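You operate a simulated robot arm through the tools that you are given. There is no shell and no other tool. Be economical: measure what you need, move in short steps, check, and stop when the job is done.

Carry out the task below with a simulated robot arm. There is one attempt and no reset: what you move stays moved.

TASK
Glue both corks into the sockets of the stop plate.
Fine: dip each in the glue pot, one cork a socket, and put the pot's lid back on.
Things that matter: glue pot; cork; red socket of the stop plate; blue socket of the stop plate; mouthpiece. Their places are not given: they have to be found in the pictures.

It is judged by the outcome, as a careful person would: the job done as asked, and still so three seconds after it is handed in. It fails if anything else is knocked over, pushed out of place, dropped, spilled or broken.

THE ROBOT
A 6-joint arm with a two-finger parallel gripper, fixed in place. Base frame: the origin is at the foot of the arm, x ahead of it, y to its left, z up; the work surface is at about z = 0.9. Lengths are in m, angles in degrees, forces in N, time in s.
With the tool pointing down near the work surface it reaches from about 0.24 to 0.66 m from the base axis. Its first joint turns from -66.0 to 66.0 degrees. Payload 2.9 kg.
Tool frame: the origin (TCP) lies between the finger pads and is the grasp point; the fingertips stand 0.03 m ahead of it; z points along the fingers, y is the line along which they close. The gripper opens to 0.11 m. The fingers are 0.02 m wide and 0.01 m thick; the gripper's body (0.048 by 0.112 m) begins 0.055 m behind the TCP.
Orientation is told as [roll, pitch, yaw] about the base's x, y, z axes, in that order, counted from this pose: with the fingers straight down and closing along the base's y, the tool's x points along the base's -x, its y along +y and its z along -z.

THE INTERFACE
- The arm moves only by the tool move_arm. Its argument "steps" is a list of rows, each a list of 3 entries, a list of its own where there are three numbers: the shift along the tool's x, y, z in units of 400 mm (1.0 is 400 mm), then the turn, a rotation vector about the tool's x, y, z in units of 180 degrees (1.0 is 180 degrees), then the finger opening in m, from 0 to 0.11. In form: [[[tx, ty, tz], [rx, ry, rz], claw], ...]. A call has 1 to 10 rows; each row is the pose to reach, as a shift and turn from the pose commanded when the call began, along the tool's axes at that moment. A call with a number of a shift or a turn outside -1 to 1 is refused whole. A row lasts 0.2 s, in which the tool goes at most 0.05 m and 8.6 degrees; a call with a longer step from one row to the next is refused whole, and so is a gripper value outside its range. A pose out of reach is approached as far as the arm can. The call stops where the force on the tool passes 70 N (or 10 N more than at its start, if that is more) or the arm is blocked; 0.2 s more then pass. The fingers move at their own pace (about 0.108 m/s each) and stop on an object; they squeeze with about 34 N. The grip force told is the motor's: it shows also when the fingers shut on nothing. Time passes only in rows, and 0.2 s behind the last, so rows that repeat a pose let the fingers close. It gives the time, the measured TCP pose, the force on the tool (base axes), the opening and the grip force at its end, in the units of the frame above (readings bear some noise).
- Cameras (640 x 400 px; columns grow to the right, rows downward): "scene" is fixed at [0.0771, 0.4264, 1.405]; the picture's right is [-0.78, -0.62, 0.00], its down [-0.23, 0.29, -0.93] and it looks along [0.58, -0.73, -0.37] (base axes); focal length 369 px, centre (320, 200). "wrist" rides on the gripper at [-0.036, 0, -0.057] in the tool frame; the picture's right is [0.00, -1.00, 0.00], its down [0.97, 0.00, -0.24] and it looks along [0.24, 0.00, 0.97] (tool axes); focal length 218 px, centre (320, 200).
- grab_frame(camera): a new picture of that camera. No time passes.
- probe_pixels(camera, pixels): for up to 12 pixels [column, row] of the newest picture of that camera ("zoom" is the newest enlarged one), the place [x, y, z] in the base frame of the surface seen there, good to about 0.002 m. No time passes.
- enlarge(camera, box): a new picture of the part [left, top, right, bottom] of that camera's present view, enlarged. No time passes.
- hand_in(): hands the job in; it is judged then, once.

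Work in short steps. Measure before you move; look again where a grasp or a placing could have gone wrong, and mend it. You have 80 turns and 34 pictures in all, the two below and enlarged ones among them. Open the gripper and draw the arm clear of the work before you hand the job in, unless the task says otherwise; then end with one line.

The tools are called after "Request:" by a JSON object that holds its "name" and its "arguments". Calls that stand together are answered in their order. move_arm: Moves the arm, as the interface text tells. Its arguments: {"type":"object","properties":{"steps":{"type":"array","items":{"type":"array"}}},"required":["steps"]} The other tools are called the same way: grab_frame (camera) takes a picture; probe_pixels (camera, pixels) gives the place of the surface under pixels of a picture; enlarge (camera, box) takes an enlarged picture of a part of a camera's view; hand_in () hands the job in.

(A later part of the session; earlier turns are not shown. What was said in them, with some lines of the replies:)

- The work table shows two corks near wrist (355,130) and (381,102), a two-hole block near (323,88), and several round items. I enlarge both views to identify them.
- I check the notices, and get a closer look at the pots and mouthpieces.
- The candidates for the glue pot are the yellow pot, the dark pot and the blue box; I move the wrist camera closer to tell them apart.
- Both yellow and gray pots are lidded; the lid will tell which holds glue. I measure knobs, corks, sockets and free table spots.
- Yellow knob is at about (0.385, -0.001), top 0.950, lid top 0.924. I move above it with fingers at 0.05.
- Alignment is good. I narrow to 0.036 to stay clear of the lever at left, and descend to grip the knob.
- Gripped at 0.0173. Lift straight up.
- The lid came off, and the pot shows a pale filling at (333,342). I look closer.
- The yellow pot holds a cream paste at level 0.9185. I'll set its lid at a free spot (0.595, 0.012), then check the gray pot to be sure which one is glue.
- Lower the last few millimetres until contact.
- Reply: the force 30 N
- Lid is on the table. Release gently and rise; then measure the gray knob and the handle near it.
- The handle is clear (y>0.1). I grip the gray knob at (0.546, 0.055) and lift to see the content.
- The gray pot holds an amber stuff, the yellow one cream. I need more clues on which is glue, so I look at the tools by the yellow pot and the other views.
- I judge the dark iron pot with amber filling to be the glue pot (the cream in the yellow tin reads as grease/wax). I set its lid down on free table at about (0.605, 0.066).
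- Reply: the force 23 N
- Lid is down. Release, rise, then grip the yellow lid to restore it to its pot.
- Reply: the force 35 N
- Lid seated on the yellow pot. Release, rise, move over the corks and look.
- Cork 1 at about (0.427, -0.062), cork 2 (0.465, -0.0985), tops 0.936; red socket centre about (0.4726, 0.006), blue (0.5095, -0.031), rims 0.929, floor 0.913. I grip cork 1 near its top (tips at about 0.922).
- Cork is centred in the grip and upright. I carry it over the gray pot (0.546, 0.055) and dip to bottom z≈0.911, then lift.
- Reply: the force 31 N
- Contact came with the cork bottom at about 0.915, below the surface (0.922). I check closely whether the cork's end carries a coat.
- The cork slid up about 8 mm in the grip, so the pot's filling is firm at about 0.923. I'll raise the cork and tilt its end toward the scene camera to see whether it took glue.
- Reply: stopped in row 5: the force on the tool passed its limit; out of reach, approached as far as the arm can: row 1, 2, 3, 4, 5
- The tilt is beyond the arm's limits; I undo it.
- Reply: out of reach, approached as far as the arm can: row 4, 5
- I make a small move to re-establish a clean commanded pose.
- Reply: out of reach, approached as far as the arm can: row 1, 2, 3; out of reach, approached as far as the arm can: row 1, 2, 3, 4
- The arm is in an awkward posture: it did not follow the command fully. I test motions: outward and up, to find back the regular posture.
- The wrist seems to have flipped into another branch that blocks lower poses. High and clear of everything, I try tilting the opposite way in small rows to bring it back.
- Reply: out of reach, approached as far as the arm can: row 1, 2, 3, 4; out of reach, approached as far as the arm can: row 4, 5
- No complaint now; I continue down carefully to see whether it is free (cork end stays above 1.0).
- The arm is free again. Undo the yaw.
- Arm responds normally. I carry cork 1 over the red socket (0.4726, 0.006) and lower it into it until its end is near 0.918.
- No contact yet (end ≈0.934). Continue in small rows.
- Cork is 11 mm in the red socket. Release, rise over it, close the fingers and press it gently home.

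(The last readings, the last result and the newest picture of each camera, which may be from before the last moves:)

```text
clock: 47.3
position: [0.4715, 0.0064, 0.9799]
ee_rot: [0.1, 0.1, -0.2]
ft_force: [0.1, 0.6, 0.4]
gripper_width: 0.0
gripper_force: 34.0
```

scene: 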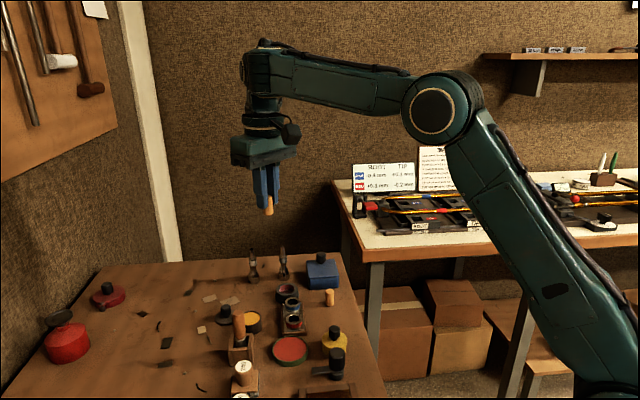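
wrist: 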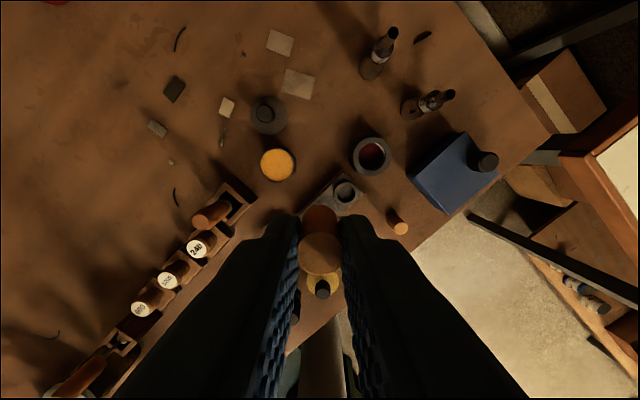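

Request:
{"name": "move_arm", "arguments": {"steps": [[[0, 0, 0.003], [0, 0, 0], 0.0], [[0, 0, 0.006], [0, 0, 0], 0.0], [[0, 0, 0.009], [0, 0, 0], 0.0]]}}

```text
clock: 48.1
position: [0.473, 0.0067, 0.9756]
ee_rot: [0.1, 0.1, -0.1]
ft_force: [0.1, 0.3, 0.4]
gripper_width: 0.0
gripper_force: 34.0
```

Request:
{"name": "move_arm", "arguments": {"steps": [[[0, 0, 0.003], [0, 0, 0], 0.0], [[0, 0, 0.006], [0, 0, 0], 0.0], [[0, 0, 0.009], [0, 0, 0], 0.0], [[0, 0, 0.012], [0, 0, 0], 0.0]]}}

```text
clock: 49.1
position: [0.4727, 0.0071, 0.9727]
ee_rot: [0.2, -0.2, -0.1]
ft_force: [-2.8, -0.2, 22.0]
gripper_width: 0.0002
gripper_force: 34.2
```

Cork 1 is seated (top ≈0.943). Now up and over to cork 2 at (0.4655, -0.098), and grip it with tips at about 0.924.

Request:
{"name": "move_arm", "arguments": {"steps": [[[0, 0, 0.012], [0, 0, 0], 0.0], [[0, 0, -0.06], [0, 0, 0], 0.0], [[0, 0, -0.14], [0, 0, 0], 0.0], [[0.006, -0.09, -0.14], [0, 0, 0], 0.02], [[0.012, -0.18, -0.14], [0, 0, 0], 0.04], [[0.0175, -0.261, -0.14], [0, 0, 0], 0.04], [[0.0175, -0.261, -0.14], [0, 0, 0], 0.04]]}}

Request:
{"name": "move_arm", "arguments": {"steps": [[[0, 0, 0], [0, 0, 0], 0.04]]}}

```text
clock: 50.7
position: [0.4647, -0.0974, 1.0282]
ee_rot: [0.1, 0.1, -0.1]
ft_force: [-0.4, -1.0, 0.1]
gripper_width: 0.04
gripper_force: 0.1
```

```text
clock: 51.1
position: [0.4656, -0.098, 1.0289]
ee_rot: [0.1, 0.1, -0.1]
ft_force: [0.0, -0.5, -0.2]
gripper_width: 0.0399
gripper_force: 0.2
```

Request:
{"name": "move_arm", "arguments": {"steps": [[[0, 0, 0.08], [0, 0, 0], 0.04], [[0, 0, 0.15], [0, 0, 0], 0.04], [[0, 0, 0.186], [0, 0, 0], 0.04], [[0, 0, 0.186], [0, 0, 0], 0.0], [[0, 0, 0.186], [0, 0, 0], 0.0], [[0, 0, 0.186], [0, 0, 0], 0.0]]}}

Request:
{"name": "move_arm", "arguments": {"steps": [[[0, 0, -0.06], [0, 0, 0], 0.0], [[0, 0, -0.16], [0, 0, 0], 0.0], [[0, 0, -0.22], [0, 0, 0], 0.0], [[-0.07, 0.09, -0.22], [0, 0, 0], 0.0], [[-0.14, 0.18, -0.22], [0, 0, 0], 0.0], [[-0.19, 0.27, -0.22], [0, 0, 0], 0.0], [[-0.201, 0.35, -0.22], [0, 0, 0], 0.0], [[-0.201, 0.382, -0.22], [0, 0, 0], 0.0], [[-0.201, 0.382, -0.22], [0, 0, 0], 0.0]]}}

```text
clock: 52.5
position: [0.466, -0.0977, 0.9516]
ee_rot: [0.2, 0.1, -0.1]
ft_force: [-0.2, -0.2, -0.3]
gripper_width: 0.0146
gripper_force: 33.9
```

```text
clock: 54.5
position: [0.5476, 0.0552, 1.0399]
ee_rot: [0.0, 0.0, -0.1]
ft_force: [-0.3, 0.2, -0.4]
gripper_width: 0.0146
gripper_force: 33.9
```

Over the pot. Descend to just above, then touch in gently.

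Request:
{"name": "move_arm", "arguments": {"steps": [[[0, 0, 0.07], [0, 0, 0], 0.0], [[0, 0, 0.14], [0, 0, 0], 0.0], [[0, 0, 0.155], [0, 0, 0], 0.0], [[0, 0, 0.158], [0, 0, 0], 0.0], [[0, 0, 0.161], [0, 0, 0], 0.0]]}}

```text
clock: 55.7
position: [0.5456, 0.0555, 0.9764]
ee_rot: [0.1, 0.1, -0.1]
ft_force: [0.3, -0.7, 0.1]
gripper_width: 0.0148
gripper_force: 34.1
```

Request:
{"name": "move_arm", "arguments": {"steps": [[[0, 0, 0.003], [0, 0, 0], 0.0], [[0, 0, 0.006], [0, 0, 0], 0.0], [[0, 0, 0.009], [0, 0, 0], 0.0]]}}

```text
clock: 56.5
position: [0.5456, 0.0542, 0.9729]
ee_rot: [0.1, 0.0, -0.1]
ft_force: [-1.9, 0.5, 10.2]
gripper_width: 0.0145
gripper_force: 33.9
```

Contact (10 N), the end at about 0.920. Press slightly more, hold, then lift.

Request:
{"name": "move_arm", "arguments": {"steps": [[[0, 0, 0.003], [0, 0, 0], 0.0], [[0, 0, 0.005], [0, 0, 0], 0.0], [[0, 0, 0.005], [0, 0, 0], 0.0], [[0, 0, 0.005], [0, 0, 0], 0.0]]}}

Request:
{"name": "move_arm", "arguments": {"steps": [[[0, 0, -0.04], [0, 0, 0], 0.0], [[0, 0, -0.1], [0, 0, 0], 0.0], [[0, 0, -0.15], [0, 0, 0], 0.0], [[0.04, -0.1, -0.15], [0, 0, 0], 0.0], [[0.09, -0.2, -0.15], [0, 0, 0], 0.0], [[0.091, -0.216, -0.15], [0, 0, 0], 0.0], [[0.091, -0.216, -0.15], [0, 0, 0], 0.0]]}}

Request:
{"name": "move_arm", "arguments": {"steps": [[[0, 0, 0], [0, 0, 0], 0.0]]}}

```text
clock: 57.5
position: [0.5464, 0.0539, 0.9734]
ee_rot: [0.0, -0.2, -0.2]
ft_force: [-1.0, -0.2, 31.7]
gripper_width: 0.015
gripper_force: 34.0
```

```text
clock: 59.1
position: [0.5105, -0.0325, 1.0311]
ee_rot: [0.2, 0.0, -0.2]
ft_force: [0.6, -0.7, 0.9]
gripper_width: 0.0147
gripper_force: 33.7
```

```text
clock: 59.5
position: [0.51, -0.0335, 1.0301]
ee_rot: [0.0, 0.2, -0.2]
ft_force: [0.5, 0.3, -0.3]
gripper_width: 0.0147
gripper_force: 33.9
```

Over the blue socket with small correction (+2 mm in y). Lower in stages.

Request:
{"name": "move_arm", "arguments": {"steps": [[[0.001, 0.005, 0.05], [0, 0, 0], 0.0], [[0.001, 0.005, 0.1], [0, 0, 0], 0.0], [[0.001, 0.005, 0.12], [0, 0, 0], 0.0], [[0.001, 0.005, 0.13], [0, 0, 0], 0.0], [[0.001, 0.005, 0.135], [0, 0, 0], 0.0]]}}

Request:
{"name": "move_arm", "arguments": {"steps": [[[0, 0, 0.008], [0, 0, 0], 0.0], [[0, 0, 0.015], [0, 0, 0], 0.0], [[0, 0, 0.015], [0, 0, 0], 0.0]]}}

```text
clock: 60.7
position: [0.51, -0.0298, 0.9778]
ee_rot: [0.1, 0.0, -0.1]
ft_force: [0.5, -0.3, -0.1]
gripper_width: 0.0146
gripper_force: 33.8
```

```text
clock: 61.5
position: [0.5101, -0.0301, 0.9713]
ee_rot: [0.0, 0.1, -0.1]
ft_force: [0.0, 0.5, -1.0]
gripper_width: 0.015
gripper_force: 34.8
```

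Request:
{"name": "move_arm", "arguments": {"steps": [[[0, 0, 0.008], [0, 0, 0], 0.0], [[0, 0, 0.015], [0, 0, 0], 0.0], [[0, 0, 0.02], [0, 0, 0], 0.0], [[0, 0, 0.02], [0, 0, 0], 0.0]]}}

Request:
{"name": "move_arm", "arguments": {"steps": [[[0, 0, 0], [0, 0, 0], 0.03], [[0, 0, 0], [0, 0, 0], 0.03], [[0, 0, -0.03], [0, 0, 0], 0.03], [[0, 0, -0.06], [0, 0, 0], 0.03], [[0, 0, -0.06], [0, 0, 0], 0.0], [[0, 0, -0.06], [0, 0, 0], 0.0]]}}

Request:
{"name": "move_arm", "arguments": {"steps": [[[0, 0, 0.012], [0, 0, 0], 0.0], [[0, 0, 0.018], [0, 0, 0], 0.0], [[0, 0, 0.022], [0, 0, 0], 0.0], [[0, 0, 0.026], [0, 0, 0], 0.0], [[0, 0, 0.03], [0, 0, 0], 0.0]]}}

```text
clock: 62.5
position: [0.5091, -0.0291, 0.9623]
ee_rot: [0.1, 0.1, -0.1]
ft_force: [-0.2, -0.4, 0.7]
gripper_width: 0.0147
gripper_force: 34.1
```

```text
clock: 63.9
position: [0.5089, -0.029, 0.9878]
ee_rot: [0.2, 0.1, -0.1]
ft_force: [-0.8, 0.3, 0.0]
gripper_width: 0.0001
gripper_force: 33.7
```

```text
clock: 65.1
position: [0.5094, -0.0292, 0.9749]
ee_rot: [0.1, 0.1, -0.1]
ft_force: [0.0, 0.0, 0.4]
gripper_width: 0.0001
gripper_force: 34.2
```

Tips at 0.945 without contact; a little more until it is felt.

Request:
{"name": "move_arm", "arguments": {"steps": [[[0, 0, 0.003], [0, 0, 0], 0.0], [[0, 0, 0.006], [0, 0, 0], 0.0], [[0, 0, 0.009], [0, 0, 0], 0.0], [[0, 0, 0.009], [0, 0, 0], 0.0]]}}

```text
clock: 66.1
position: [0.5101, -0.0298, 0.9724]
ee_rot: [0.1, -0.2, -0.1]
ft_force: [-2.5, 1.2, 24.8]
gripper_width: 0.0
gripper_force: 33.9
```

Cork 2 is seated alike. Now up and to the gray lid at (0.606, 0.067).

Request:
{"name": "move_arm", "arguments": {"steps": [[[0, 0, -0.07], [0, 0, 0], 0.0], [[0, 0, -0.14], [0, 0, 0], 0.034], [[-0.06, 0.06, -0.14], [0, 0, 0], 0.034], [[-0.12, 0.12, -0.14], [0, 0, 0], 0.034], [[-0.18, 0.18, -0.14], [0, 0, 0], 0.034], [[-0.238, 0.241, -0.14], [0, 0, 0], 0.034], [[-0.238, 0.241, -0.14], [0, 0, 0], 0.034]]}}

Request:
{"name": "move_arm", "arguments": {"steps": [[[0, 0, 0], [0, 0, 0], 0.034]]}}

```text
clock: 67.7
position: [0.6047, 0.0655, 1.0258]
ee_rot: [0.1, 0.1, -0.1]
ft_force: [-0.3, -1.2, 0.0]
gripper_width: 0.0339
gripper_force: 0.1
```

```text
clock: 68.1
position: [0.6054, 0.0653, 1.0257]
ee_rot: [0.0, 0.2, -0.1]
ft_force: [0.3, -0.4, 0.0]
gripper_width: 0.034
gripper_force: 0.0
```

Request:
{"name": "move_arm", "arguments": {"steps": [[[-0.001, 0.003, 0.1], [0, 0, 0], 0.034], [[-0.001, 0.003, 0.18], [0, 0, 0], 0.034], [[-0.001, 0.003, 0.212], [0, 0, 0], 0.034], [[-0.001, 0.003, 0.212], [0, 0, 0], 0.0], [[-0.001, 0.003, 0.212], [0, 0, 0], 0.0], [[-0.001, 0.003, 0.212], [0, 0, 0], 0.0]]}}

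Request:
{"name": "move_arm", "arguments": {"steps": [[[0, 0, -0.08], [0, 0, 0], 0.0], [[0, 0, -0.2], [0, 0, 0], 0.0], [[0.08, -0.015, -0.2], [0, 0, 0], 0.0], [[0.149, -0.03, -0.2], [0, 0, 0], 0.0], [[0.149, -0.03, -0.2], [0, 0, 0], 0.0]]}}

Request:
{"name": "move_arm", "arguments": {"steps": [[[0, 0, 0], [0, 0, 0], 0.0]]}}

```text
clock: 69.5
position: [0.6055, 0.0673, 0.9411]
ee_rot: [0.1, 0.2, -0.1]
ft_force: [0.5, -0.1, 0.0]
gripper_width: 0.0177
gripper_force: 34.0
```

```text
clock: 70.7
position: [0.5445, 0.0549, 1.0232]
ee_rot: [0.1, 0.1, -0.1]
ft_force: [0.2, -0.4, 0.3]
gripper_width: 0.0175
gripper_force: 34.1
```

```text
clock: 71.1
position: [0.5447, 0.0552, 1.0223]
ee_rot: [0.2, 0.1, -0.2]
ft_force: [-0.6, 0.1, 0.0]
gripper_width: 0.0176
gripper_force: 33.5
```

Lower the lid onto the gray pot.

Request:
{"name": "move_arm", "arguments": {"steps": [[[-0.003, -0.001, 0.07], [0, 0, 0], 0.0], [[-0.003, -0.001, 0.13], [0, 0, 0], 0.0], [[-0.003, -0.001, 0.14], [0, 0, 0], 0.0], [[-0.003, -0.001, 0.145], [0, 0, 0], 0.0], [[-0.003, -0.001, 0.15], [0, 0, 0], 0.0]]}}

```text
clock: 72.3
position: [0.5454, 0.0563, 0.9647]
ee_rot: [0.2, 0.2, 0.1]
ft_force: [-16.2, 5.2, 24.0]
gripper_width: 0.0175
gripper_force: 34.2
```

Seated at 0.9645 as expected. Release, rise, and draw clear, then a last look.

Request:
{"name": "move_arm", "arguments": {"steps": [[[0, 0, -0.004], [0, 0, 0], 0.0], [[0, 0, -0.004], [0, 0, 0], 0.034], [[0, 0, -0.004], [0, 0, 0], 0.034], [[0, 0, -0.08], [0, 0, 0], 0.034], [[0, 0, -0.16], [0, 0, 0], 0.05], [[0, 0, -0.26], [0, 0, 0], 0.08], [[0, 0, -0.36], [0, 0, 0], 0.11], [[0, 0, -0.45], [0, 0, 0], 0.11], [[0, 0, -0.45], [0, 0, 0], 0.11]]}}

Request:
{"name": "enlarge", "arguments": {"camera": "scene", "box": [215, 245, 365, 385]}}

```text
clock: 74.3
position: [0.5473, 0.055, 1.1427]
ee_rot: [0.1, 0.0, -0.2]
ft_force: [-0.4, 0.3, -0.2]
gripper_width: 0.1098
gripper_force: 0.0
```

```text
2.86 times, centred on (290, 315) of scene
```

zoom: 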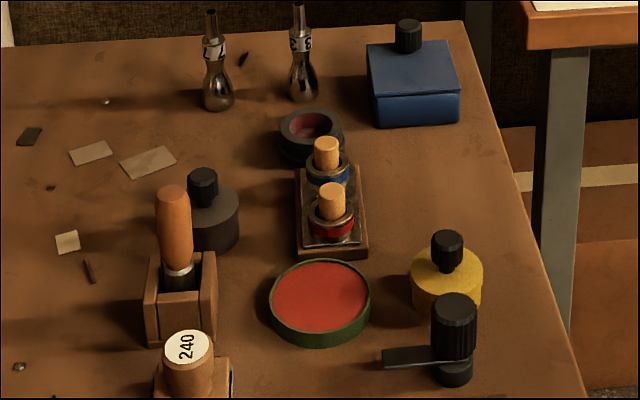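

Both corks stand upright in the sockets, both lids are on, and nothing else has moved. The gripper is open and the arm is clear, so I hand in.

Request:
{"name": "hand_in", "arguments": {}}

```text
The job is handed in.
```

I dipped both corks in the dark pot and pressed one into each socket of the stop plate, and both lids are back on. Neither pot is labelled, so taking the dark pot's amber filling for the glue is my judgement, and I saw no glue coat on the cork I checked.
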